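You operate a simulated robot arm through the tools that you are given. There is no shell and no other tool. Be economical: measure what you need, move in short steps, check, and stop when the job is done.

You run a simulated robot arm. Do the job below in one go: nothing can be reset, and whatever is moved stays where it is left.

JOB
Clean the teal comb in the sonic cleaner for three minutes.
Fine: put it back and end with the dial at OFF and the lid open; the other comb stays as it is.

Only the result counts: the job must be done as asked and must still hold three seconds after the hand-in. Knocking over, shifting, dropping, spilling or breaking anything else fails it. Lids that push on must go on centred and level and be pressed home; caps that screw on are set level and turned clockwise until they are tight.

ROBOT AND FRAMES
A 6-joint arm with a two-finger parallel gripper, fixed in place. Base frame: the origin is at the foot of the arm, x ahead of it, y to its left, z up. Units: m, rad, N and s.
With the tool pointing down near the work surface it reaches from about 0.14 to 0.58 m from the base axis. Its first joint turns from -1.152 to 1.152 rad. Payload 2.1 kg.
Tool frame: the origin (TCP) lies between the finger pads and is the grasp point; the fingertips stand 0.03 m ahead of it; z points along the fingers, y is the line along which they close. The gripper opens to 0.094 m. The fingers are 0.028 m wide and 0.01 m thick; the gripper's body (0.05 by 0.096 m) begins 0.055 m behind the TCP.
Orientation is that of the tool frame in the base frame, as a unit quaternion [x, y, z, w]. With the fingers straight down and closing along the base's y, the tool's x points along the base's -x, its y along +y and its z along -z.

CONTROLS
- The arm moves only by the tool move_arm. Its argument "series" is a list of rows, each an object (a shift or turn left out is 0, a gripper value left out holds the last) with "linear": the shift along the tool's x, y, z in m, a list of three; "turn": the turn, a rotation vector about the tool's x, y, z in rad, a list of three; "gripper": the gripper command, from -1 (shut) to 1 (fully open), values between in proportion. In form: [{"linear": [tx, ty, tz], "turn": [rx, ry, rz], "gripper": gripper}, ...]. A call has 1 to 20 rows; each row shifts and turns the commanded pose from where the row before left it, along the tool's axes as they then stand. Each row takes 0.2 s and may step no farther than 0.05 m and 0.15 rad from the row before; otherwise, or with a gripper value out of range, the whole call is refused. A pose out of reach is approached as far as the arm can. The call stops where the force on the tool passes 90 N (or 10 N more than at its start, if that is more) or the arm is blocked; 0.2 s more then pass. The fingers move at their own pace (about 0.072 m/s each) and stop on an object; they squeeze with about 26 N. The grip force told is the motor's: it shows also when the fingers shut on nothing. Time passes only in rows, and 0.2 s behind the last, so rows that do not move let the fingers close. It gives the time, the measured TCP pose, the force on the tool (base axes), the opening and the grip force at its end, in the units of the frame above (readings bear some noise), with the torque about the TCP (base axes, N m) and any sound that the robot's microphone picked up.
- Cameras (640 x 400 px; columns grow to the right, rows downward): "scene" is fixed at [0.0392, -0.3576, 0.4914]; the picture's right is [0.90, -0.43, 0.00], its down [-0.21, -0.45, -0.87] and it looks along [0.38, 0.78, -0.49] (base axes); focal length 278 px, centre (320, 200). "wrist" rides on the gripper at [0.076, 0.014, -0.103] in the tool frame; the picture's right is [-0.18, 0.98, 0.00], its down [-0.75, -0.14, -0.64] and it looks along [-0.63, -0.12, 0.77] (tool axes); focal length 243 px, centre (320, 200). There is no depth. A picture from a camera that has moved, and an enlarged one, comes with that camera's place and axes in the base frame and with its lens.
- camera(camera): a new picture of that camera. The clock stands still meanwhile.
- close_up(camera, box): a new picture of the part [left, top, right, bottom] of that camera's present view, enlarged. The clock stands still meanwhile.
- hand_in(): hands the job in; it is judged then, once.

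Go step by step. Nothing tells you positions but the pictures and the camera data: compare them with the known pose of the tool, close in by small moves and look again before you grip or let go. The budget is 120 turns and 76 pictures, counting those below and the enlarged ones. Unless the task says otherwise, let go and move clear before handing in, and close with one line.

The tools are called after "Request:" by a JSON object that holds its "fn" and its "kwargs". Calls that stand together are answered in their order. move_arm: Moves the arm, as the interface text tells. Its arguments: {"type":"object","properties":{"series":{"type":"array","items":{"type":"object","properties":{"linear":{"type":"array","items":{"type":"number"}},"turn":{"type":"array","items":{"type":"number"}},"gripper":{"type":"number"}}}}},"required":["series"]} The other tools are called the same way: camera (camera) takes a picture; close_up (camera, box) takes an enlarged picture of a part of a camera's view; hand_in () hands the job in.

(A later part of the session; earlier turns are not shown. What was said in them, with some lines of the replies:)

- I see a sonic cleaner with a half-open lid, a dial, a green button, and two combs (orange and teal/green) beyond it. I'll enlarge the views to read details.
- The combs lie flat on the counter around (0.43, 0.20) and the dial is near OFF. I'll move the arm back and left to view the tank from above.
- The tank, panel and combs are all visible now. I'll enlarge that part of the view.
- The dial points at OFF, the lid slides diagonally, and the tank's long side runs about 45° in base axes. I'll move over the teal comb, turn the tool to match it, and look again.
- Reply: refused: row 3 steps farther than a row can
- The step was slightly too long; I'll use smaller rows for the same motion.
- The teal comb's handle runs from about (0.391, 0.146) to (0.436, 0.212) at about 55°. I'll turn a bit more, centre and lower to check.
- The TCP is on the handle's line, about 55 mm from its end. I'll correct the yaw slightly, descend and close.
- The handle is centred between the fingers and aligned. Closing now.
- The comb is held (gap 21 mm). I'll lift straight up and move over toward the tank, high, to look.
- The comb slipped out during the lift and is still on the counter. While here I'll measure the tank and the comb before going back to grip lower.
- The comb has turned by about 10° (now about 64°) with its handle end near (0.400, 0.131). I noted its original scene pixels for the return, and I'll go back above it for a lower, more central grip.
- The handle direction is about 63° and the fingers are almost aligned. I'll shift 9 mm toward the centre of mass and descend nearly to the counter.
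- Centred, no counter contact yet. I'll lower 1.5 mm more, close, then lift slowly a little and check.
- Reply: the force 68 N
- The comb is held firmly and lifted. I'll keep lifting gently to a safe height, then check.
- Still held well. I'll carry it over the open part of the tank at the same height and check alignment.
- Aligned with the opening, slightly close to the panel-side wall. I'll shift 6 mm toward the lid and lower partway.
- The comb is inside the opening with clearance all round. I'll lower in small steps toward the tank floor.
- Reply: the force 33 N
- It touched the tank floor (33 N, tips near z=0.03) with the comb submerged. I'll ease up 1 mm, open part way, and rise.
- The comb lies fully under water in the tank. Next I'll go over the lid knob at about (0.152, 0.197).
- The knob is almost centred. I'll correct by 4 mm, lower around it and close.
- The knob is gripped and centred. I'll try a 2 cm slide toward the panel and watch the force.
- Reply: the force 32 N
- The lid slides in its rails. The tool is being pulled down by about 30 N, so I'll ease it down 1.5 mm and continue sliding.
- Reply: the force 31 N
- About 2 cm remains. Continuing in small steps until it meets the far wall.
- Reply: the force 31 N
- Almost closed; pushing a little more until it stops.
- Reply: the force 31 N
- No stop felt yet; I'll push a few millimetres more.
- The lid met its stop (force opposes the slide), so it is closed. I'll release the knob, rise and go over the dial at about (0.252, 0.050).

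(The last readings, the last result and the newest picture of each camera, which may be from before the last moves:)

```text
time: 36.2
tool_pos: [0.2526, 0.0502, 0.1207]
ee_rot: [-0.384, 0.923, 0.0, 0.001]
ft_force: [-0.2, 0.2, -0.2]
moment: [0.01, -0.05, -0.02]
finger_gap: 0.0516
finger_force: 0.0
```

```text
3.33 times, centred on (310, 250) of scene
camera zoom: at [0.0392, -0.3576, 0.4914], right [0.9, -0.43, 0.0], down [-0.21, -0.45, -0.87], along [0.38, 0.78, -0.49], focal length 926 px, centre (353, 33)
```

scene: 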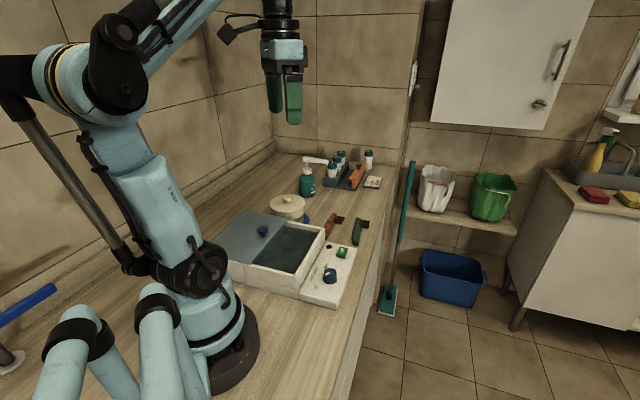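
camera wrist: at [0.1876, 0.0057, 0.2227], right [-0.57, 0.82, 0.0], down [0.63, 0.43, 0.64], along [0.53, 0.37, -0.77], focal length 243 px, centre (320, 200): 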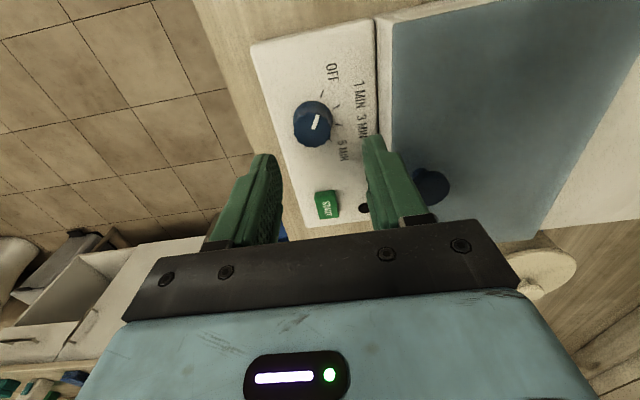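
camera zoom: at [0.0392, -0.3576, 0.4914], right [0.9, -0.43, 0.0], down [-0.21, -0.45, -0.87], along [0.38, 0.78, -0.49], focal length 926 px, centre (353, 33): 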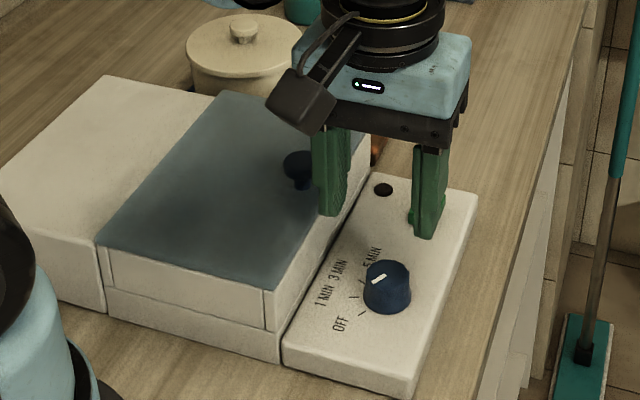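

The lid is closed. The dial appears about 1 cm nearer the base than the tool axis; I'll shift, lower and look again.

Request:
{"fn": "move_arm", "kwargs": {"series": [{"linear": [0.01, -0.001, 0.02]}, {"gripper": 0}, {}]}}

Request:
{"fn": "close_up", "kwargs": {"camera": "wrist", "box": [200, 20, 440, 240]}}

Request:
{"fn": "close_up", "kwargs": {"camera": "scene", "box": [280, 210, 370, 310]}}

```text
time: 37.0
tool_pos: [0.2462, 0.0417, 0.1012]
ee_rot: [-0.384, 0.923, 0.0, 0.001]
ft_force: [0.0, 0.2, 0.3]
moment: [0.02, 0.01, 0.0]
finger_gap: 0.0471
finger_force: 0.0
```

```text
1.82 times, centred on (320, 130) of wrist
camera zoom: at [0.1814, -0.0017, 0.2036], right [-0.57, 0.82, 0.0], down [0.63, 0.43, 0.64], along [0.53, 0.37, -0.77], focal length 441 px, centre (320, 327)
```

zoom: 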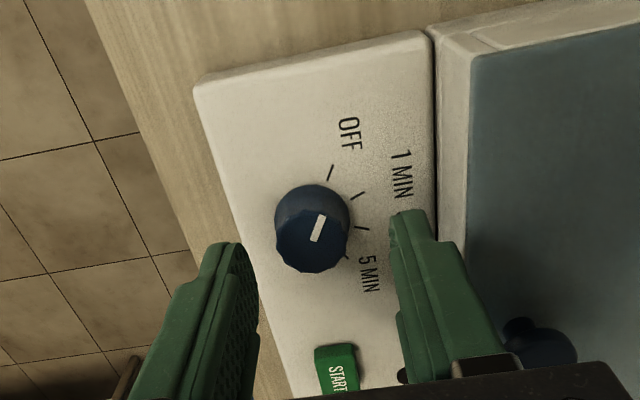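

```text
4.00 times, centred on (325, 260) of scene
camera zoom: at [0.0392, -0.3576, 0.4914], right [0.9, -0.43, 0.0], down [-0.21, -0.45, -0.87], along [0.38, 0.78, -0.49], focal length 1111 px, centre (300, -40)
```

zoom: 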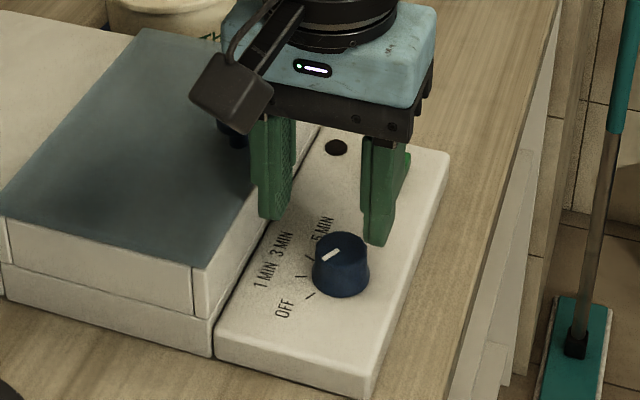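

The dial is now roughly under the tool, slightly to the panel-edge side. I'll correct and lower until the tips are around it.

Request:
{"fn": "move_arm", "kwargs": {"series": [{"linear": [-0.0038, -0.0027, 0.01]}, {"linear": [0, 0, 0.01]}, {}]}}

Request:
{"fn": "close_up", "kwargs": {"camera": "wrist", "box": [200, 20, 440, 240]}}

Request:
{"fn": "close_up", "kwargs": {"camera": "scene", "box": [280, 210, 370, 310]}}

```text
time: 37.8
tool_pos: [0.252, 0.043, 0.0805]
ee_rot: [-0.384, 0.923, 0.0, 0.0]
ft_force: [0.1, 0.3, 1.1]
moment: [0.01, 0.0, 0.02]
finger_gap: 0.047
finger_force: 0.0
```

```text
1.82 times, centred on (320, 130) of wrist
camera zoom: at [0.186, -0.0016, 0.1819], right [-0.57, 0.82, 0.0], down [0.63, 0.43, 0.64], along [0.53, 0.37, -0.77], focal length 441 px, centre (320, 327)
```

zoom: 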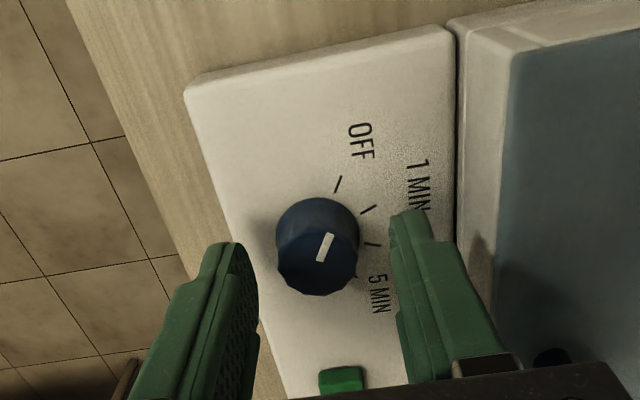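

```text
4.00 times, centred on (325, 260) of scene
camera zoom: at [0.0392, -0.3576, 0.4914], right [0.9, -0.43, 0.0], down [-0.21, -0.45, -0.87], along [0.38, 0.78, -0.49], focal length 1111 px, centre (300, -40)
```

zoom: 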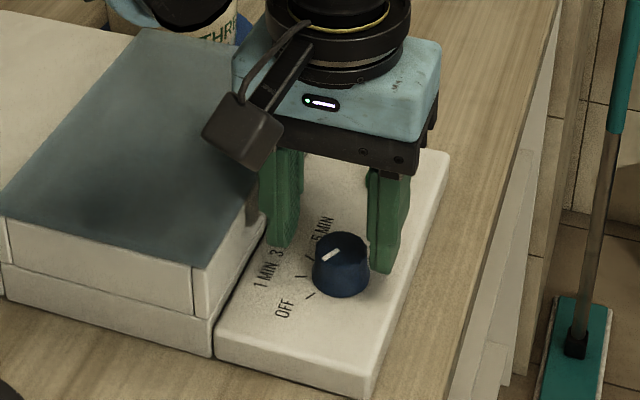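

Fingers straddle the dial. I'll shift 2 mm, lower 6 mm and close on it.

Request:
{"fn": "move_arm", "kwargs": {"series": [{"linear": [0.002, -0.001, 0.006]}, {}, {"gripper": -1}, {}, {}, {}]}}

Request:
{"fn": "close_up", "kwargs": {"camera": "wrist", "box": [200, 20, 440, 240]}}

```text
time: 39.2
tool_pos: [0.2516, 0.0397, 0.0745]
ee_rot: [-0.383, 0.924, -0.002, 0.002]
ft_force: [18.4, -19.4, -19.6]
moment: [0.01, -0.6, -0.26]
finger_gap: 0.0295
finger_force: 44.9
```

```text
1.82 times, centred on (320, 130) of wrist
camera zoom: at [0.1856, -0.004, 0.1761], right [-0.57, 0.82, -0.01], down [0.63, 0.44, 0.64], along [0.53, 0.36, -0.76], focal length 441 px, centre (320, 327)
```

zoom: 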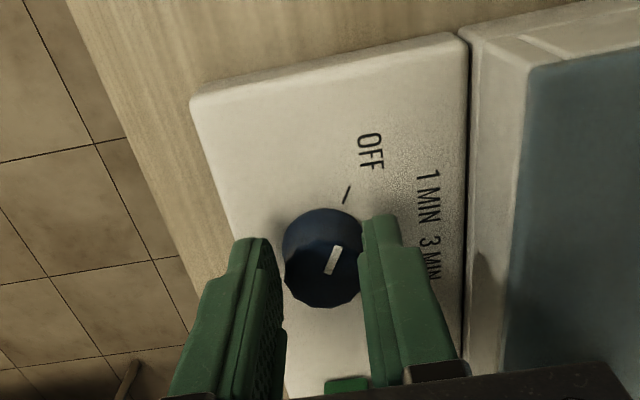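

Gripped, with a sideways load showing a few mm of y offset. I'll relieve it before turning.

Request:
{"fn": "move_arm", "kwargs": {"series": [{"linear": [0.001, -0.002, 0]}, {"linear": [0.001, -0.002, 0.0005]}, {}, {}]}}

```text
time: 40.2
tool_pos: [0.2504, 0.0391, 0.0745]
ee_rot: [-0.385, 0.923, 0.005, 0.001]
ft_force: [-2.5, 25.5, 29.4]
moment: [0.63, 0.19, 0.16]
finger_gap: 0.0294
finger_force: 45.2
```

I overshot slightly; interpolating gives the neutral point, so I'll move back there.

Request:
{"fn": "move_arm", "kwargs": {"series": [{"linear": [-0.0018, 0.0017, -0.0003]}, {}, {}]}}

```text
time: 41.0
tool_pos: [0.2505, 0.0385, 0.0747]
ee_rot: [-0.383, 0.924, 0.0, 0.002]
ft_force: [-6.1, 6.1, -7.5]
moment: [1.01, -0.65, 0.1]
finger_gap: 0.0294
finger_force: 44.8
```

Loads are now small. I'll turn the dial clockwise by 40° first and check.

Request:
{"fn": "move_arm", "kwargs": {"series": [{"turn": [0, 0, 0.1]}, {"turn": [0, 0, 0.1]}, {"turn": [0, 0, 0.1]}, {"turn": [0, 0, 0.1]}, {"turn": [0, 0, 0.1]}, {"turn": [0, 0, 0.1]}, {"turn": [0, 0, 0.1]}, {}]}}

Request:
{"fn": "close_up", "kwargs": {"camera": "wrist", "box": [200, 20, 440, 240]}}

Request:
{"fn": "close_up", "kwargs": {"camera": "scene", "box": [280, 210, 370, 310]}}

```text
time: 42.8
tool_pos: [0.2515, 0.0455, 0.0747]
ee_rot: [-0.045, 0.999, 0.012, -0.003]
ft_force: [-28.6, 47.3, -3.6]
moment: [1.37, 0.44, 0.4]
finger_gap: 0.0292
finger_force: 45.0
```

```text
1.82 times, centred on (320, 130) of wrist
camera zoom: at [0.173, 0.0497, 0.177], right [0.1, 1.0, 0.02], down [0.77, -0.09, 0.63], along [0.63, -0.04, -0.77], focal length 441 px, centre (320, 327)
```

zoom: 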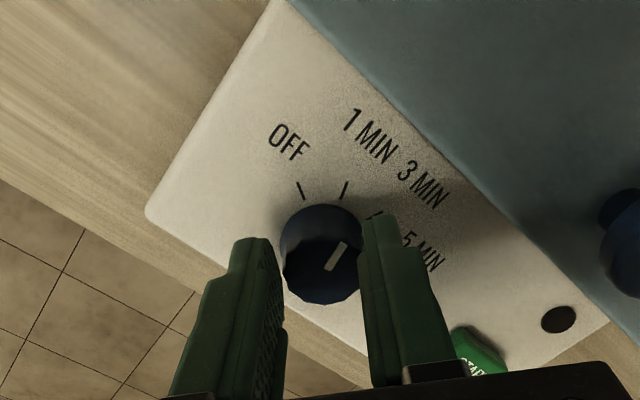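

```text
4.00 times, centred on (325, 260) of scene
camera zoom: at [0.0392, -0.3576, 0.4914], right [0.9, -0.43, 0.0], down [-0.21, -0.45, -0.87], along [0.38, 0.78, -0.49], focal length 1111 px, centre (300, -40)
```

zoom: 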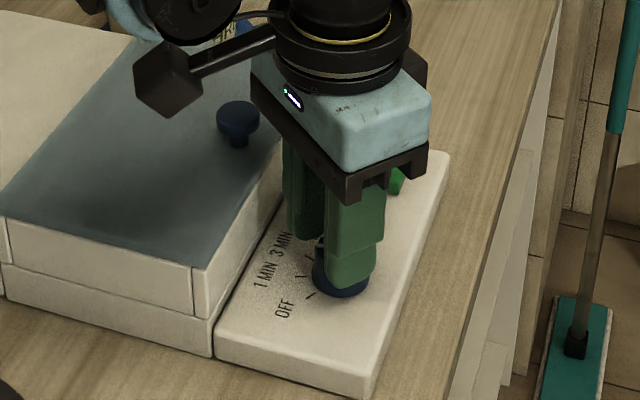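

The dial turned one step; the side force shows the knob's axis is a few mm further in +y. I'll re-centre, then turn on.

Request:
{"fn": "move_arm", "kwargs": {"series": [{"linear": [0.001, 0.002, 0]}, {"linear": [0.001, 0.002, 0]}, {}, {}]}}

```text
time: 43.8
tool_pos: [0.2499, 0.0448, 0.0743]
ee_rot: [-0.045, 0.999, 0.005, 0.002]
ft_force: [2.4, 26.4, -30.8]
moment: [0.58, 0.53, 0.22]
finger_gap: 0.0293
finger_force: 44.6
```

Request:
{"fn": "move_arm", "kwargs": {"series": [{"linear": [0, 0.002, 0.0003]}, {}, {}]}}

```text
time: 44.6
tool_pos: [0.2502, 0.0462, 0.0747]
ee_rot: [-0.044, 0.999, 0.002, 0.002]
ft_force: [6.6, 12.6, -5.4]
moment: [0.69, -0.67, 0.09]
finger_gap: 0.0291
finger_force: 44.7
```

The loads are low again. I'll turn another 40° with a small +y correction.

Request:
{"fn": "move_arm", "kwargs": {"series": [{"linear": [0, 0.001, 0], "turn": [0, 0, 0.1]}, {"turn": [0, 0, 0.1]}, {"turn": [0, 0, 0.1]}, {"turn": [0, 0, 0.1]}, {"turn": [0, 0, 0.1]}, {"turn": [0, 0, 0.1]}, {"turn": [0, 0, 0.1]}, {}]}}

Request:
{"fn": "close_up", "kwargs": {"camera": "wrist", "box": [200, 20, 440, 240]}}

```text
time: 46.4
tool_pos: [0.2516, 0.0487, 0.0737]
ee_rot: [0.301, 0.953, 0.008, 0.003]
ft_force: [20.7, 40.0, 22.4]
moment: [0.69, -1.32, 0.32]
finger_gap: 0.0292
finger_force: 45.2
```

```text
1.82 times, centred on (320, 130) of wrist
camera zoom: at [0.195, 0.1038, 0.1765], right [0.72, 0.7, 0.02], down [0.53, -0.56, 0.64], along [0.46, -0.45, -0.77], focal length 441 px, centre (320, 327)
```

zoom: 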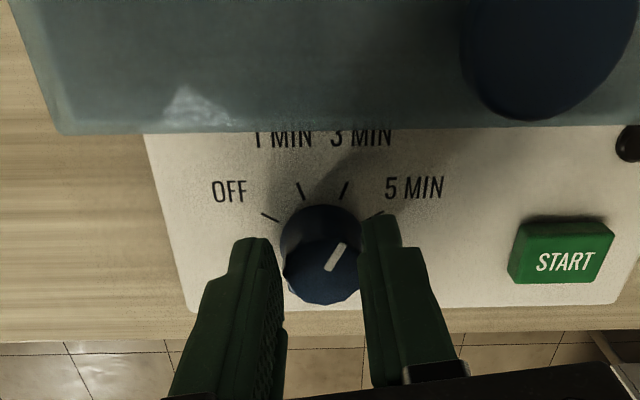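

The pointer is at 3 MIN. I'll relieve the side load, then release gently and check.

Request:
{"fn": "move_arm", "kwargs": {"series": [{"linear": [0, 0.002, 0]}, {"linear": [0, 0.0018, -0.0003]}, {}, {"gripper": -0.1}, {}, {}, {"linear": [0, 0, -0.025]}, {"linear": [0, 0, -0.03]}, {}]}}

Request:
{"fn": "close_up", "kwargs": {"camera": "wrist", "box": [200, 20, 440, 240]}}

```text
time: 48.4
tool_pos: [0.2511, 0.0488, 0.1296]
ee_rot: [0.302, 0.953, 0.001, -0.001]
ft_force: [-0.4, 0.8, -0.1]
moment: [0.02, 0.01, -0.01]
finger_gap: 0.0422
finger_force: 0.1
```

```text
1.82 times, centred on (320, 130) of wrist
camera zoom: at [0.1961, 0.104, 0.2313], right [0.72, 0.7, 0.0], down [0.53, -0.55, 0.64], along [0.45, -0.46, -0.77], focal length 441 px, centre (320, 327)
```

zoom: 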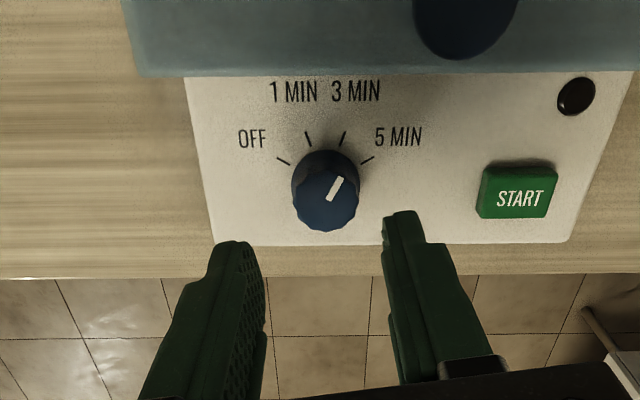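

The dial reads 3 MIN. Now I'll close the fingers and go over START at about (0.313, 0.103).

Request:
{"fn": "move_arm", "kwargs": {"series": [{"linear": [-0.007, 0.027, 0], "gripper": -1}, {"linear": [-0.007, 0.027, 0]}, {"linear": [-0.006, 0.026, 0]}, {"linear": [0, 0, 0.02]}, {}]}}

Request:
{"fn": "camera", "kwargs": {"camera": "wrist"}}

Request:
{"fn": "close_up", "kwargs": {"camera": "scene", "box": [280, 210, 380, 310]}}

```text
time: 49.6
tool_pos: [0.3131, 0.1027, 0.1102]
ee_rot: [0.3, 0.954, 0.001, 0.0]
ft_force: [0.7, 0.2, -0.3]
moment: [0.01, 0.02, -0.01]
finger_gap: 0.0002
finger_force: 26.1
```

```text
22 pictures are left
camera wrist: at [0.2581, 0.1587, 0.2117], right [0.72, 0.7, 0.0], down [0.53, -0.55, 0.64], along [0.45, -0.46, -0.77], focal length 243 px, centre (320, 200)
```

wrist: 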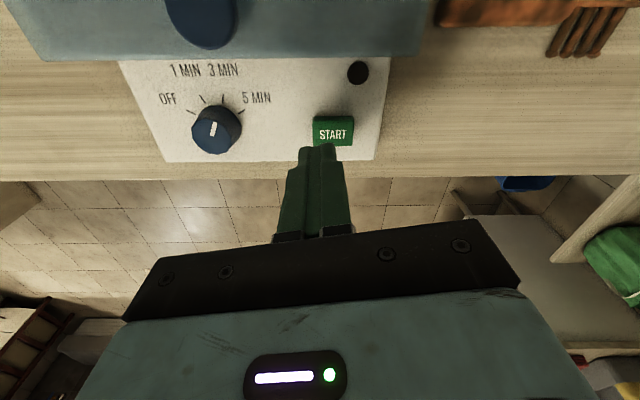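

```text
4.00 times, centred on (330, 260) of scene
camera zoom: at [0.0392, -0.3576, 0.4914], right [0.9, -0.43, 0.0], down [-0.21, -0.45, -0.87], along [0.38, 0.78, -0.49], focal length 1111 px, centre (280, -40)
```

zoom: 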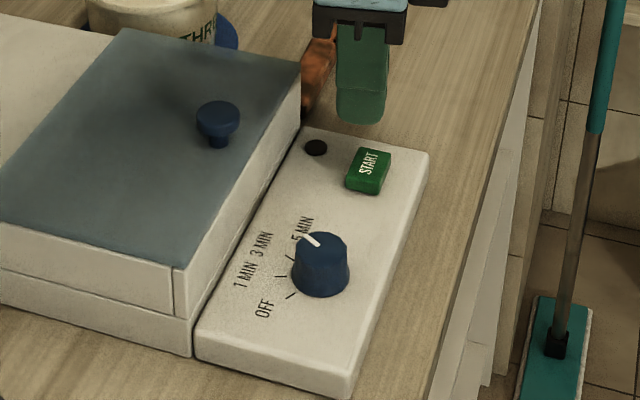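

START is about 1 cm to the right of the fingertips in tool y. I'll correct and press down in small steps.

Request:
{"fn": "move_arm", "kwargs": {"series": [{"linear": [0.004, 0.01, 0]}, {"linear": [0, 0, 0.015]}, {"linear": [0, 0, 0.01]}, {"linear": [0, 0, 0.004]}, {}]}}

```text
time: 50.8
tool_pos: [0.317, 0.1148, 0.08]
ee_rot: [0.302, 0.953, 0.0, 0.0]
ft_force: [-0.2, 1.0, 0.0]
moment: [-0.04, 0.01, -0.01]
finger_gap: 0.0001
finger_force: 26.0
```

Request:
{"fn": "move_arm", "kwargs": {"series": [{"linear": [0, 0, 0.003]}, {"linear": [0, 0, 0.003]}, {}]}}

Request:
{"fn": "camera", "kwargs": {"camera": "wrist"}}

```text
time: 51.6
tool_pos: [0.3157, 0.1146, 0.0744]
ee_rot: [0.301, 0.954, 0.001, 0.0]
ft_force: [1.1, -0.3, -0.1]
moment: [0.0, 0.01, -0.01]
finger_gap: 0.0
finger_force: 26.2
```

```text
20 pictures are left
camera wrist: at [0.2605, 0.1693, 0.1765], right [0.72, 0.7, 0.0], down [0.53, -0.55, 0.64], along [0.45, -0.46, -0.77], focal length 243 px, centre (320, 200)
```

wrist: 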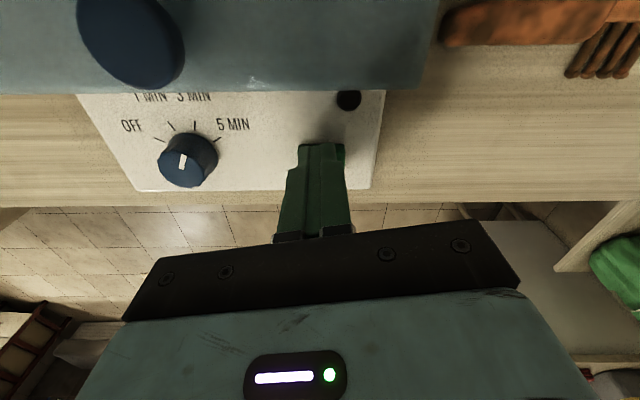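

The fingertips are right above START, with the button slightly to the right. I'll shift 3 mm and press further.

Request:
{"fn": "move_arm", "kwargs": {"series": [{"linear": [0, 0.003, 0.002]}, {"linear": [0, 0, 0.002]}, {"linear": [0, 0, 0.002]}, {}]}}

```text
time: 52.6
tool_pos: [0.3188, 0.1163, 0.0688]
ee_rot: [0.301, 0.954, 0.001, 0.001]
ft_force: [0.8, 0.2, 0.0]
moment: [0.0, -0.02, -0.02]
finger_gap: 0.0
finger_force: 25.5
```

Request:
{"fn": "move_arm", "kwargs": {"series": [{"linear": [0, 0, 0.002]}, {"linear": [0, 0, 0.002]}, {"linear": [0, 0, 0.002]}, {}]}}

```text
time: 53.6
tool_pos: [0.3179, 0.1166, 0.0618]
ee_rot: [0.301, 0.954, 0.001, 0.0]
ft_force: [0.5, -0.9, 1.8]
moment: [-0.06, -0.04, -0.03]
finger_gap: 0.0
finger_force: 26.3
heard: click
```

A click was heard — START pressed. I'll rise and check the lamp.

Request:
{"fn": "move_arm", "kwargs": {"series": [{"linear": [0, 0, -0.02]}, {"linear": [0, 0, -0.04]}, {"linear": [0, 0, -0.03]}, {}]}}

Request:
{"fn": "close_up", "kwargs": {"camera": "scene", "box": [250, 200, 370, 310]}}

```text
time: 54.6
tool_pos: [0.3163, 0.1172, 0.1546]
ee_rot: [0.301, 0.953, 0.0, 0.0]
ft_force: [-0.3, -0.3, -0.5]
moment: [-0.01, 0.01, -0.04]
finger_gap: 0.0002
finger_force: 26.0
```

```text
3.64 times, centred on (310, 255) of scene
camera zoom: at [0.0392, -0.3576, 0.4914], right [0.9, -0.43, 0.0], down [-0.21, -0.45, -0.87], along [0.38, 0.78, -0.49], focal length 1010 px, centre (356, 0)
```

zoom: 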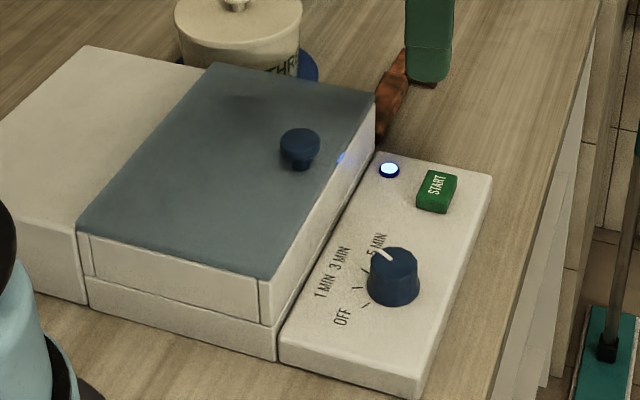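

The blue lamp is on, so the cycle is running. I'll move above the dial while waiting and listen for the end signal.

Request:
{"fn": "move_arm", "kwargs": {"series": [{"linear": [0.0035, -0.0234, 0], "gripper": 0}, {"linear": [0.0035, -0.0234, 0]}, {"linear": [0.0035, -0.0234, 0]}, {"linear": [0.0035, -0.0234, 0]}, {}, {}, {}, {}, {}, {}, {}, {}, {}, {}, {}, {}, {}, {}, {}, {}]}}

Request:
{"fn": "move_arm", "kwargs": {"series": [{}, {}, {}, {}, {}, {}, {}, {}, {}, {}, {}, {}, {}, {}, {}, {}, {}, {}, {}, {}]}}

Request:
{"fn": "move_arm", "kwargs": {"series": [{}, {}, {}, {}, {}, {}, {}, {}, {}, {}, {}, {}, {}, {}, {}, {}, {}, {}, {}, {}]}}

Request:
{"fn": "move_arm", "kwargs": {"series": [{}, {}, {}, {}, {}, {}, {}, {}, {}, {}, {}, {}, {}, {}, {}, {}, {}, {}, {}, {}]}}

Request:
{"fn": "move_arm", "kwargs": {"series": [{}, {}, {}, {}, {}, {}, {}, {}, {}, {}, {}, {}, {}, {}, {}, {}, {}, {}, {}, {}]}}

Request:
{"fn": "close_up", "kwargs": {"camera": "wrist", "box": [200, 0, 440, 240]}}

```text
time: 58.8
tool_pos: [0.2532, 0.0483, 0.1549]
ee_rot: [0.301, 0.954, 0.001, 0.001]
ft_force: [0.8, -0.1, 0.4]
moment: [0.01, -0.04, 0.01]
finger_gap: 0.0474
finger_force: 0.2
```

```text
time: 63.0
tool_pos: [0.2532, 0.0479, 0.1541]
ee_rot: [0.302, 0.953, 0.001, 0.001]
ft_force: [0.3, -0.5, 0.6]
moment: [-0.03, -0.01, -0.03]
finger_gap: 0.0469
finger_force: 0.0
```

```text
time: 67.2
tool_pos: [0.2524, 0.0486, 0.1537]
ee_rot: [0.301, 0.954, 0.001, 0.0]
ft_force: [0.5, 0.2, -0.1]
moment: [0.01, 0.0, 0.0]
finger_gap: 0.0471
finger_force: 0.0
```

```text
time: 71.4
tool_pos: [0.2528, 0.0486, 0.1541]
ee_rot: [0.302, 0.953, 0.001, 0.0]
ft_force: [0.4, -0.5, 0.0]
moment: [0.02, 0.0, 0.04]
finger_gap: 0.047
finger_force: 0.1
```

```text
time: 75.6
tool_pos: [0.2522, 0.0479, 0.1538]
ee_rot: [0.302, 0.953, 0.001, 0.0]
ft_force: [-0.1, -0.3, -0.4]
moment: [0.0, 0.0, 0.02]
finger_gap: 0.0472
finger_force: 0.0
```

```text
1.67 times, centred on (320, 120) of wrist
camera zoom: at [0.1967, 0.1032, 0.2559], right [0.72, 0.7, 0.0], down [0.53, -0.55, 0.64], along [0.45, -0.46, -0.77], focal length 404 px, centre (320, 333)
```

zoom: 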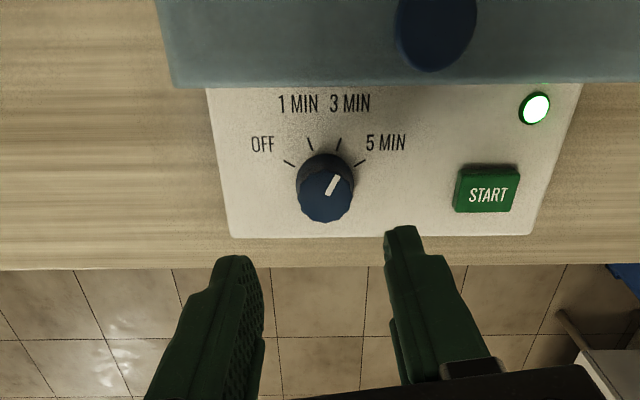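

The lamp turned green, so the cycle has finished. I'll lower onto the dial, close and check the load before turning back.

Request:
{"fn": "move_arm", "kwargs": {"series": [{"linear": [-0.0024, 0.001, 0.03]}, {"linear": [0, 0, 0.03]}, {"linear": [0, 0, 0.015]}, {"linear": [0, 0, 0.007]}, {}, {"gripper": -1}, {}, {}, {}]}}

```text
time: 77.6
tool_pos: [0.2559, 0.0474, 0.0704]
ee_rot: [0.301, 0.954, 0.002, 0.001]
ft_force: [-1.8, -6.9, -18.7]
moment: [-0.03, 0.31, 0.01]
finger_gap: 0.029
finger_force: 44.2
```

Good, low side load. Turning counter-clockwise 40° first.

Request:
{"fn": "move_arm", "kwargs": {"series": [{"turn": [0, 0, -0.1], "linear": [0, 0, 0.0004]}, {"turn": [0, 0, -0.1]}, {"turn": [0, 0, -0.1]}, {"turn": [0, 0, -0.1]}, {"turn": [0, 0, -0.1]}, {"turn": [0, 0, -0.1]}, {"turn": [0, 0, -0.1]}, {}]}}

```text
time: 79.4
tool_pos: [0.2556, 0.0464, 0.0697]
ee_rot: [-0.045, 0.999, -0.002, 0.001]
ft_force: [-11.2, -22.5, 32.1]
moment: [-0.66, 0.03, -0.06]
finger_gap: 0.0286
finger_force: 44.8
```

Request:
{"fn": "move_arm", "kwargs": {"series": [{"linear": [0.0005, -0.0015, -0.0003], "turn": [0, 0, -0.1]}, {"turn": [0, 0, -0.1]}, {"turn": [0, 0, -0.1]}, {"turn": [0, 0, -0.1]}, {"turn": [0, 0, -0.1]}, {"turn": [0, 0, -0.1]}, {"turn": [0, 0, -0.1]}, {}]}}

Request:
{"fn": "close_up", "kwargs": {"camera": "wrist", "box": [200, 20, 440, 240]}}

```text
time: 81.2
tool_pos: [0.257, 0.0432, 0.0703]
ee_rot: [-0.384, 0.923, -0.003, 0.002]
ft_force: [23.5, -16.5, -35.6]
moment: [-0.53, -0.19, -0.08]
finger_gap: 0.029
finger_force: 44.8
```

```text
1.82 times, centred on (320, 130) of wrist
camera zoom: at [0.1904, 0.0007, 0.1719], right [-0.57, 0.82, -0.01], down [0.63, 0.44, 0.64], along [0.53, 0.36, -0.76], focal length 441 px, centre (320, 327)
```

zoom: 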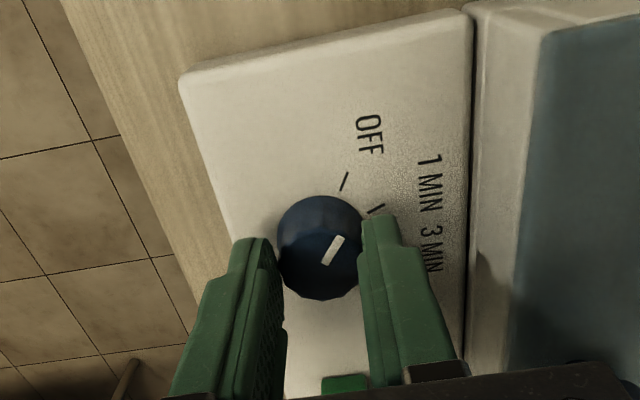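

The pointer is about 7° short of OFF. I'll relieve the load and turn a bit more.

Request:
{"fn": "move_arm", "kwargs": {"series": [{"linear": [0, -0.0022, 0.0003]}, {"turn": [0, 0, -0.07]}, {"turn": [0, 0, -0.06]}, {}]}}

Request:
{"fn": "close_up", "kwargs": {"camera": "wrist", "box": [200, 20, 440, 240]}}

```text
time: 82.2
tool_pos: [0.256, 0.0441, 0.0705]
ee_rot: [-0.444, 0.896, 0.0, 0.0]
ft_force: [-0.7, -9.9, 32.9]
moment: [-0.53, 0.18, -0.03]
finger_gap: 0.0295
finger_force: 45.0
```

```text
1.82 times, centred on (320, 130) of wrist
camera zoom: at [0.1977, -0.0079, 0.1721], right [-0.67, 0.74, 0.0], down [0.57, 0.51, 0.64], along [0.48, 0.43, -0.77], focal length 441 px, centre (320, 327)
```

zoom: 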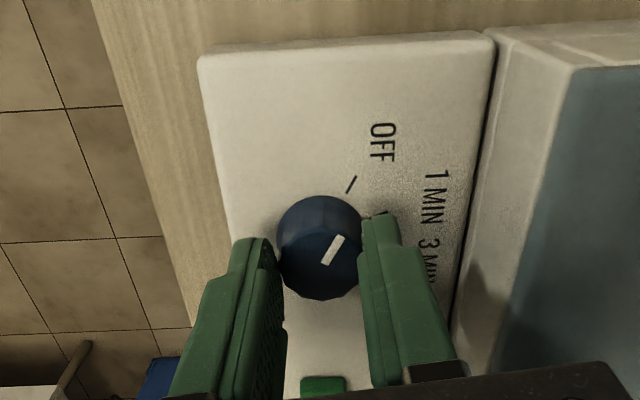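

The pointer is at OFF. I'll release, rise, and go back to the lid knob at its recorded closed position.

Request:
{"fn": "move_arm", "kwargs": {"series": [{"linear": [0, 0, -0.0003], "gripper": 0.1}, {}, {}, {"linear": [0, 0, -0.025]}, {"linear": [0, 0, -0.03]}, {"linear": [0, 0, -0.035]}, {"turn": [0, 0, 0.13]}, {"linear": [-0.01, 0.0251, 0]}, {"linear": [-0.01, 0.0251, 0]}, {"linear": [-0.01, 0.0251, 0]}, {}]}}

Request:
{"fn": "camera", "kwargs": {"camera": "wrist"}}

```text
time: 84.6
tool_pos: [0.2251, 0.1192, 0.1612]
ee_rot: [-0.384, 0.923, 0.001, 0.002]
ft_force: [0.2, 0.4, 0.0]
moment: [-0.02, -0.01, 0.01]
finger_gap: 0.0518
finger_force: 0.0
```

```text
15 pictures are left
camera wrist: at [0.1586, 0.0748, 0.2635], right [-0.57, 0.82, 0.0], down [0.63, 0.43, 0.64], along [0.53, 0.37, -0.77], focal length 243 px, centre (320, 200)
```

wrist: 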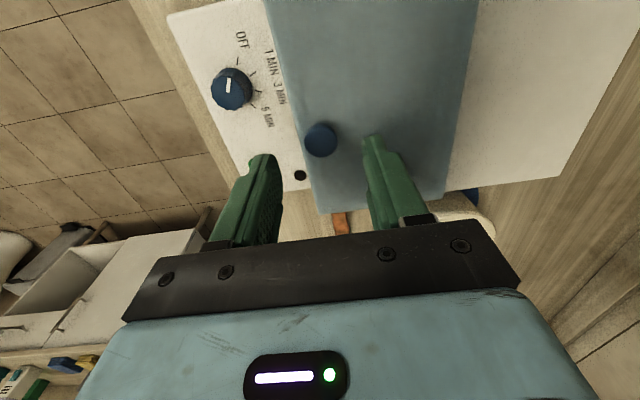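

The lamp is off, the dial is at OFF and the lid knob is centred. I'll grip it and begin sliding the lid open.

Request:
{"fn": "move_arm", "kwargs": {"series": [{"linear": [0, 0, 0.02]}, {"linear": [0, 0, 0.015]}, {"linear": [0, 0, 0.0105]}, {"gripper": -1}, {}, {}, {}, {"linear": [0, 0.005, 0]}, {"linear": [0, 0.008, 0]}, {"linear": [0, 0.008, 0]}, {}]}}

```text
time: 87.0
tool_pos: [0.2086, 0.134, 0.1149]
ee_rot: [-0.384, 0.923, 0.001, 0.0]
ft_force: [-8.8, -8.0, 4.9]
moment: [0.16, -0.21, 0.0]
finger_gap: 0.0254
finger_force: 45.3
```

Sliding fine. Continuing to the original open position.

Request:
{"fn": "move_arm", "kwargs": {"series": [{"linear": [0.001, 0.01, 0]}, {"linear": [0, 0.01, 0]}, {"linear": [0, 0.01, 0]}, {"linear": [0, 0.01, 0]}, {"linear": [0, 0.01, 0]}, {"linear": [0, 0.01, 0]}, {"linear": [0, 0.01, 0]}, {"linear": [0, 0.008, 0]}, {"linear": [0, 0.004, 0]}, {}]}}

Request:
{"fn": "close_up", "kwargs": {"camera": "scene", "box": [210, 170, 370, 310]}}

```text
time: 89.2
tool_pos: [0.1506, 0.1912, 0.1152]
ee_rot: [-0.385, 0.923, 0.001, 0.003]
ft_force: [14.7, 13.6, 10.5]
moment: [-0.34, 0.28, -0.03]
finger_gap: 0.0255
finger_force: 44.7
```

```text
2.86 times, centred on (290, 240) of scene
camera zoom: at [0.0392, -0.3576, 0.4914], right [0.9, -0.43, 0.0], down [-0.21, -0.45, -0.87], along [0.38, 0.78, -0.49], focal length 794 px, centre (406, 86)
```

zoom: 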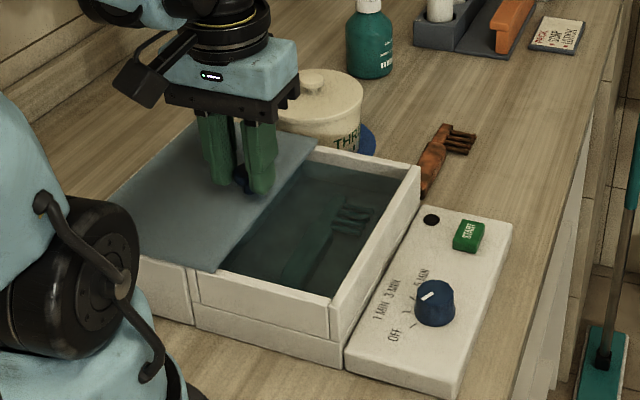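

The lid is about 6 mm short of its original open position; pushing on to the stop.

Request:
{"fn": "move_arm", "kwargs": {"series": [{"linear": [-0.0015, 0.002, 0]}, {"linear": [0, 0.002, 0]}, {"linear": [0, 0.002, 0]}, {"linear": [0, 0.002, 0]}, {}]}}

```text
time: 90.4
tool_pos: [0.1457, 0.1975, 0.1156]
ee_rot: [-0.384, 0.923, 0.001, 0.0]
ft_force: [-3.5, -4.9, 30.0]
moment: [-0.12, 0.08, -0.03]
finger_gap: 0.0254
finger_force: 45.1
```

The lid is open at its original place or slightly further. I'll release, rise and go above the comb in the tank.

Request:
{"fn": "move_arm", "kwargs": {"series": [{"gripper": 0.0}, {}, {}, {"linear": [0, 0, -0.025]}, {"linear": [0, 0, -0.025]}, {"linear": [0, -0.0242, -0.01]}, {"linear": [0, -0.0242, 0]}, {"linear": [0, -0.0242, 0], "gripper": 0}, {}]}}

Request:
{"fn": "close_up", "kwargs": {"camera": "wrist", "box": [180, 0, 460, 220]}}

```text
time: 92.4
tool_pos: [0.1984, 0.1447, 0.1761]
ee_rot: [-0.385, 0.923, 0.001, 0.001]
ft_force: [0.0, 0.1, -0.4]
moment: [-0.01, -0.03, -0.05]
finger_gap: 0.0467
finger_force: 0.1
```

```text
1.82 times, centred on (320, 110) of wrist
camera zoom: at [0.1331, 0.1009, 0.2782], right [-0.57, 0.82, 0.0], down [0.63, 0.43, 0.64], along [0.53, 0.37, -0.77], focal length 441 px, centre (320, 364)
```

zoom: 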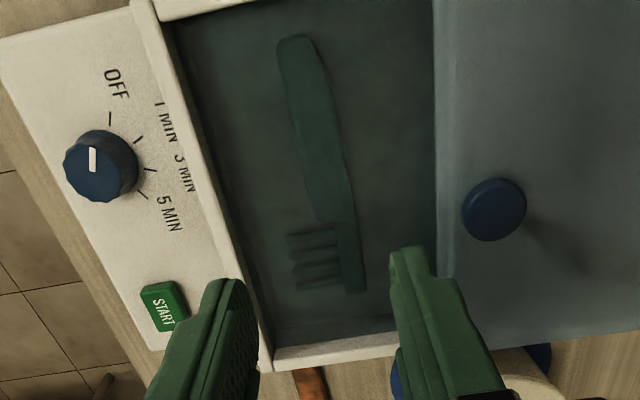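

The comb is visibly clean. I'll shift 2 mm, lower to the recorded depth and grip it.

Request:
{"fn": "move_arm", "kwargs": {"series": [{"linear": [0, 0.002, 0.03], "turn": [0, 0, -0.03]}, {"linear": [0, 0, 0.03]}, {"linear": [0, 0, 0.03]}, {"linear": [0, 0, 0.015]}, {"linear": [0, 0, 0.008]}, {}]}}

Request:
{"fn": "close_up", "kwargs": {"camera": "wrist", "box": [200, 20, 440, 240]}}

```text
time: 93.8
tool_pos: [0.1952, 0.1482, 0.0613]
ee_rot: [-0.398, 0.917, 0.001, 0.001]
ft_force: [0.0, 0.2, -0.3]
moment: [0.0, 0.01, 0.02]
finger_gap: 0.047
finger_force: 0.0
```

```text
1.82 times, centred on (320, 130) of wrist
camera zoom: at [0.1316, 0.1021, 0.1639], right [-0.59, 0.81, 0.0], down [0.62, 0.45, 0.64], along [0.52, 0.38, -0.77], focal length 441 px, centre (320, 327)
```

zoom: 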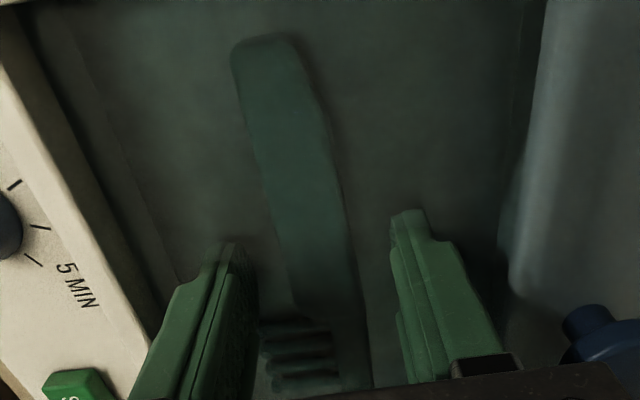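

Well centred. Lowering 1 mm, closing, then lifting slowly.

Request:
{"fn": "move_arm", "kwargs": {"series": [{"linear": [0, 0, 0.001]}, {"gripper": -1}, {}, {}, {}, {"linear": [0, 0, -0.004]}, {"linear": [0, 0, -0.006]}, {"linear": [0, 0, -0.012]}, {"linear": [0, 0, -0.015]}, {"linear": [0, 0, -0.02]}, {"linear": [0, 0, -0.02]}, {"linear": [0, 0, -0.02]}, {"linear": [0, 0, -0.02]}, {"linear": [0, 0, -0.015]}, {}]}}

Request:
{"fn": "close_up", "kwargs": {"camera": "wrist", "box": [200, 20, 440, 240]}}

```text
time: 97.0
tool_pos: [0.1965, 0.1478, 0.1933]
ee_rot: [-0.398, 0.917, 0.001, 0.001]
ft_force: [0.7, -0.4, -0.1]
moment: [0.02, 0.01, -0.01]
finger_gap: 0.0207
finger_force: 25.9
```

```text
1.82 times, centred on (320, 130) of wrist
camera zoom: at [0.1318, 0.1014, 0.2956], right [-0.59, 0.81, 0.0], down [0.62, 0.45, 0.64], along [0.52, 0.38, -0.77], focal length 441 px, centre (320, 327)
```

zoom: 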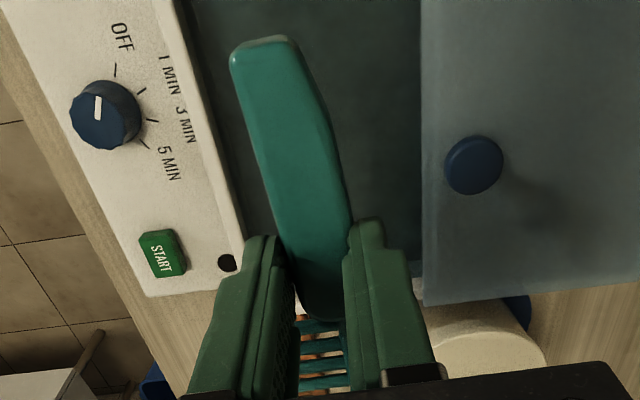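

The clean comb is held as before. I'll carry it back over its original spot, turn to the original angle and lower partway.

Request:
{"fn": "move_arm", "kwargs": {"series": [{"linear": [-0.0215, -0.0148, 0]}, {"linear": [-0.0215, -0.0148, 0]}, {"linear": [-0.0215, -0.0148, 0]}, {"linear": [-0.0215, -0.0148, 0]}, {"linear": [-0.0215, -0.0148, 0]}, {"linear": [-0.0215, -0.0148, 0]}, {"linear": [-0.0215, -0.0148, 0]}, {"linear": [-0.0215, -0.0148, 0]}, {"linear": [-0.0217, -0.0152, 0]}, {"turn": [0, 0, -0.06]}, {"turn": [0, 0, -0.057]}, {"linear": [0, 0, 0.03]}, {"linear": [0, 0, 0.03]}, {"linear": [0, 0, 0.03]}, {"linear": [0, 0, 0.025]}, {}]}}

Request:
{"fn": "close_up", "kwargs": {"camera": "scene", "box": [310, 170, 410, 250]}}

```text
time: 100.4
tool_pos: [0.4251, 0.1955, 0.0778]
ee_rot: [-0.451, 0.893, 0.001, 0.0]
ft_force: [0.2, -0.5, 0.3]
moment: [0.03, 0.04, 0.02]
finger_gap: 0.0209
finger_force: 26.5
```

```text
5.00 times, centred on (360, 210) of scene
camera zoom: at [0.0392, -0.3576, 0.4914], right [0.9, -0.43, 0.0], down [-0.21, -0.45, -0.87], along [0.38, 0.78, -0.49], focal length 1389 px, centre (120, 150)
```

zoom: 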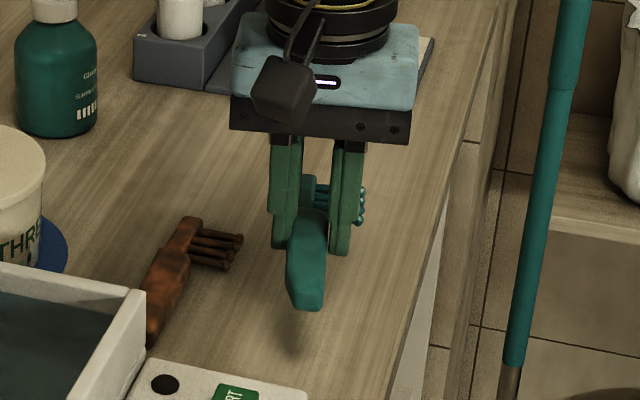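

Orientation looks right. I'll correct 3 mm and lower to just above the counter, then compare with the original view.

Request:
{"fn": "move_arm", "kwargs": {"series": [{"linear": [-0.0028, 0.0004, 0.02]}, {"linear": [0, 0, 0.015]}, {"linear": [0, 0, 0.008]}, {}]}}

Request:
{"fn": "close_up", "kwargs": {"camera": "scene", "box": [310, 170, 410, 250]}}

```text
time: 101.4
tool_pos: [0.4289, 0.2, 0.0338]
ee_rot: [-0.451, 0.892, -0.001, 0.001]
ft_force: [-0.4, -0.8, -0.7]
moment: [0.02, -0.01, 0.01]
finger_gap: 0.0207
finger_force: 25.4
```

```text
5.00 times, centred on (360, 210) of scene
camera zoom: at [0.0392, -0.3576, 0.4914], right [0.9, -0.43, 0.0], down [-0.21, -0.45, -0.87], along [0.38, 0.78, -0.49], focal length 1389 px, centre (120, 150)
```

zoom: 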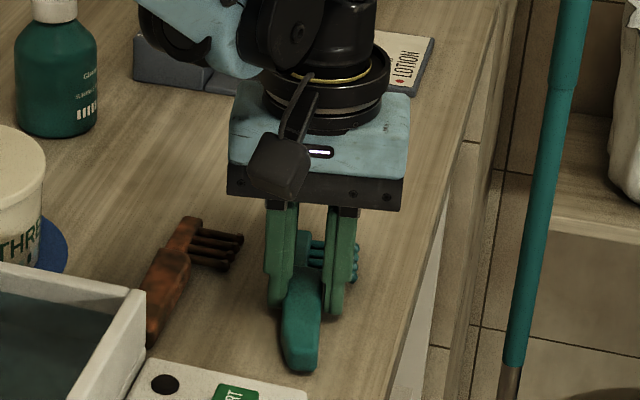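

It matches the original view within a few mm; I'll shift 3 mm and rotate 2°, then lower to contact.

Request:
{"fn": "move_arm", "kwargs": {"series": [{"linear": [0.0012, -0.003, 0], "turn": [0, 0, 0.035]}, {"linear": [0, 0, 0.001]}, {"linear": [0, 0, 0.001]}, {"linear": [0, 0, 0.001]}, {}]}}

```text
time: 102.6
tool_pos: [0.4294, 0.1971, 0.032]
ee_rot: [-0.435, 0.9, 0.001, 0.001]
ft_force: [0.0, 0.3, 0.2]
moment: [-0.01, -0.01, 0.0]
finger_gap: 0.0208
finger_force: 26.0
```

Request:
{"fn": "move_arm", "kwargs": {"series": [{"linear": [0, 0, 0.001]}, {"linear": [0, 0, 0.0005]}, {}]}}

```text
time: 103.4
tool_pos: [0.4288, 0.1977, 0.0319]
ee_rot: [-0.436, 0.9, 0.0, 0.002]
ft_force: [4.5, 0.4, 15.7]
moment: [-0.03, -0.03, 0.0]
finger_gap: 0.0206
finger_force: 25.9
```

Contact with the counter (16 N). I'll open gently and rise straight up.

Request:
{"fn": "move_arm", "kwargs": {"series": [{"linear": [0, 0, -0.0005]}, {"gripper": -0.1}, {}, {}, {}, {"linear": [0, 0, -0.015]}, {"linear": [0, 0, -0.03]}, {"linear": [0, 0, -0.04]}, {"linear": [0, 0, -0.045]}, {"linear": [0, 0, -0.045]}, {"linear": [0, 0, -0.03]}, {}]}}

Request:
{"fn": "close_up", "kwargs": {"camera": "scene", "box": [310, 170, 410, 250]}}

Request:
{"fn": "close_up", "kwargs": {"camera": "scene", "box": [210, 180, 390, 310]}}

```text
time: 106.0
tool_pos: [0.428, 0.1967, 0.2373]
ee_rot: [-0.435, 0.901, 0.0, 0.0]
ft_force: [0.3, -0.9, -0.2]
moment: [-0.01, 0.01, 0.01]
finger_gap: 0.0421
finger_force: 0.0
```

```text
5.00 times, centred on (360, 210) of scene
camera zoom: at [0.0392, -0.3576, 0.4914], right [0.9, -0.43, 0.0], down [-0.21, -0.45, -0.87], along [0.38, 0.78, -0.49], focal length 1389 px, centre (120, 150)
```

zoom: 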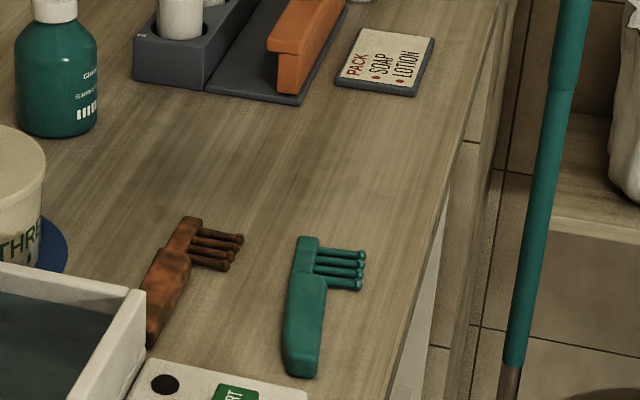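

```text
3.08 times, centred on (300, 245) of scene
camera zoom: at [0.0392, -0.3576, 0.4914], right [0.9, -0.43, 0.0], down [-0.21, -0.45, -0.87], along [0.38, 0.78, -0.49], focal length 855 px, centre (382, 62)
```

zoom: 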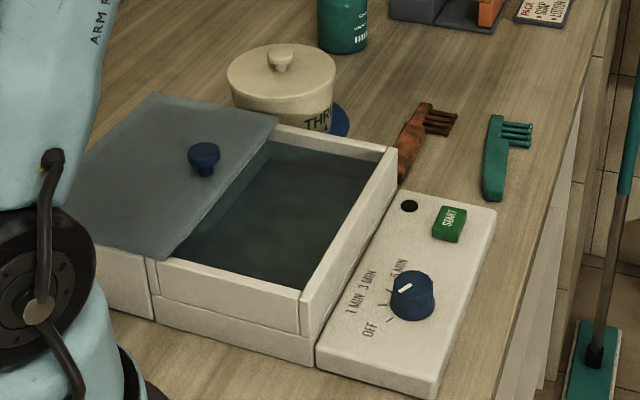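

The comb is clean and back within a few mm of its original place. The dial is at OFF, the lid is open as at the start, and the orange comb is untouched. Handing in.

Request:
{"fn": "hand_in", "kwargs": {}}

```text
The job is handed in.
```

The teal comb went through the 3 MIN cycle and is back within a few millimetres of where it started. The dial is at OFF, the lid is open, and the other comb was not touched.
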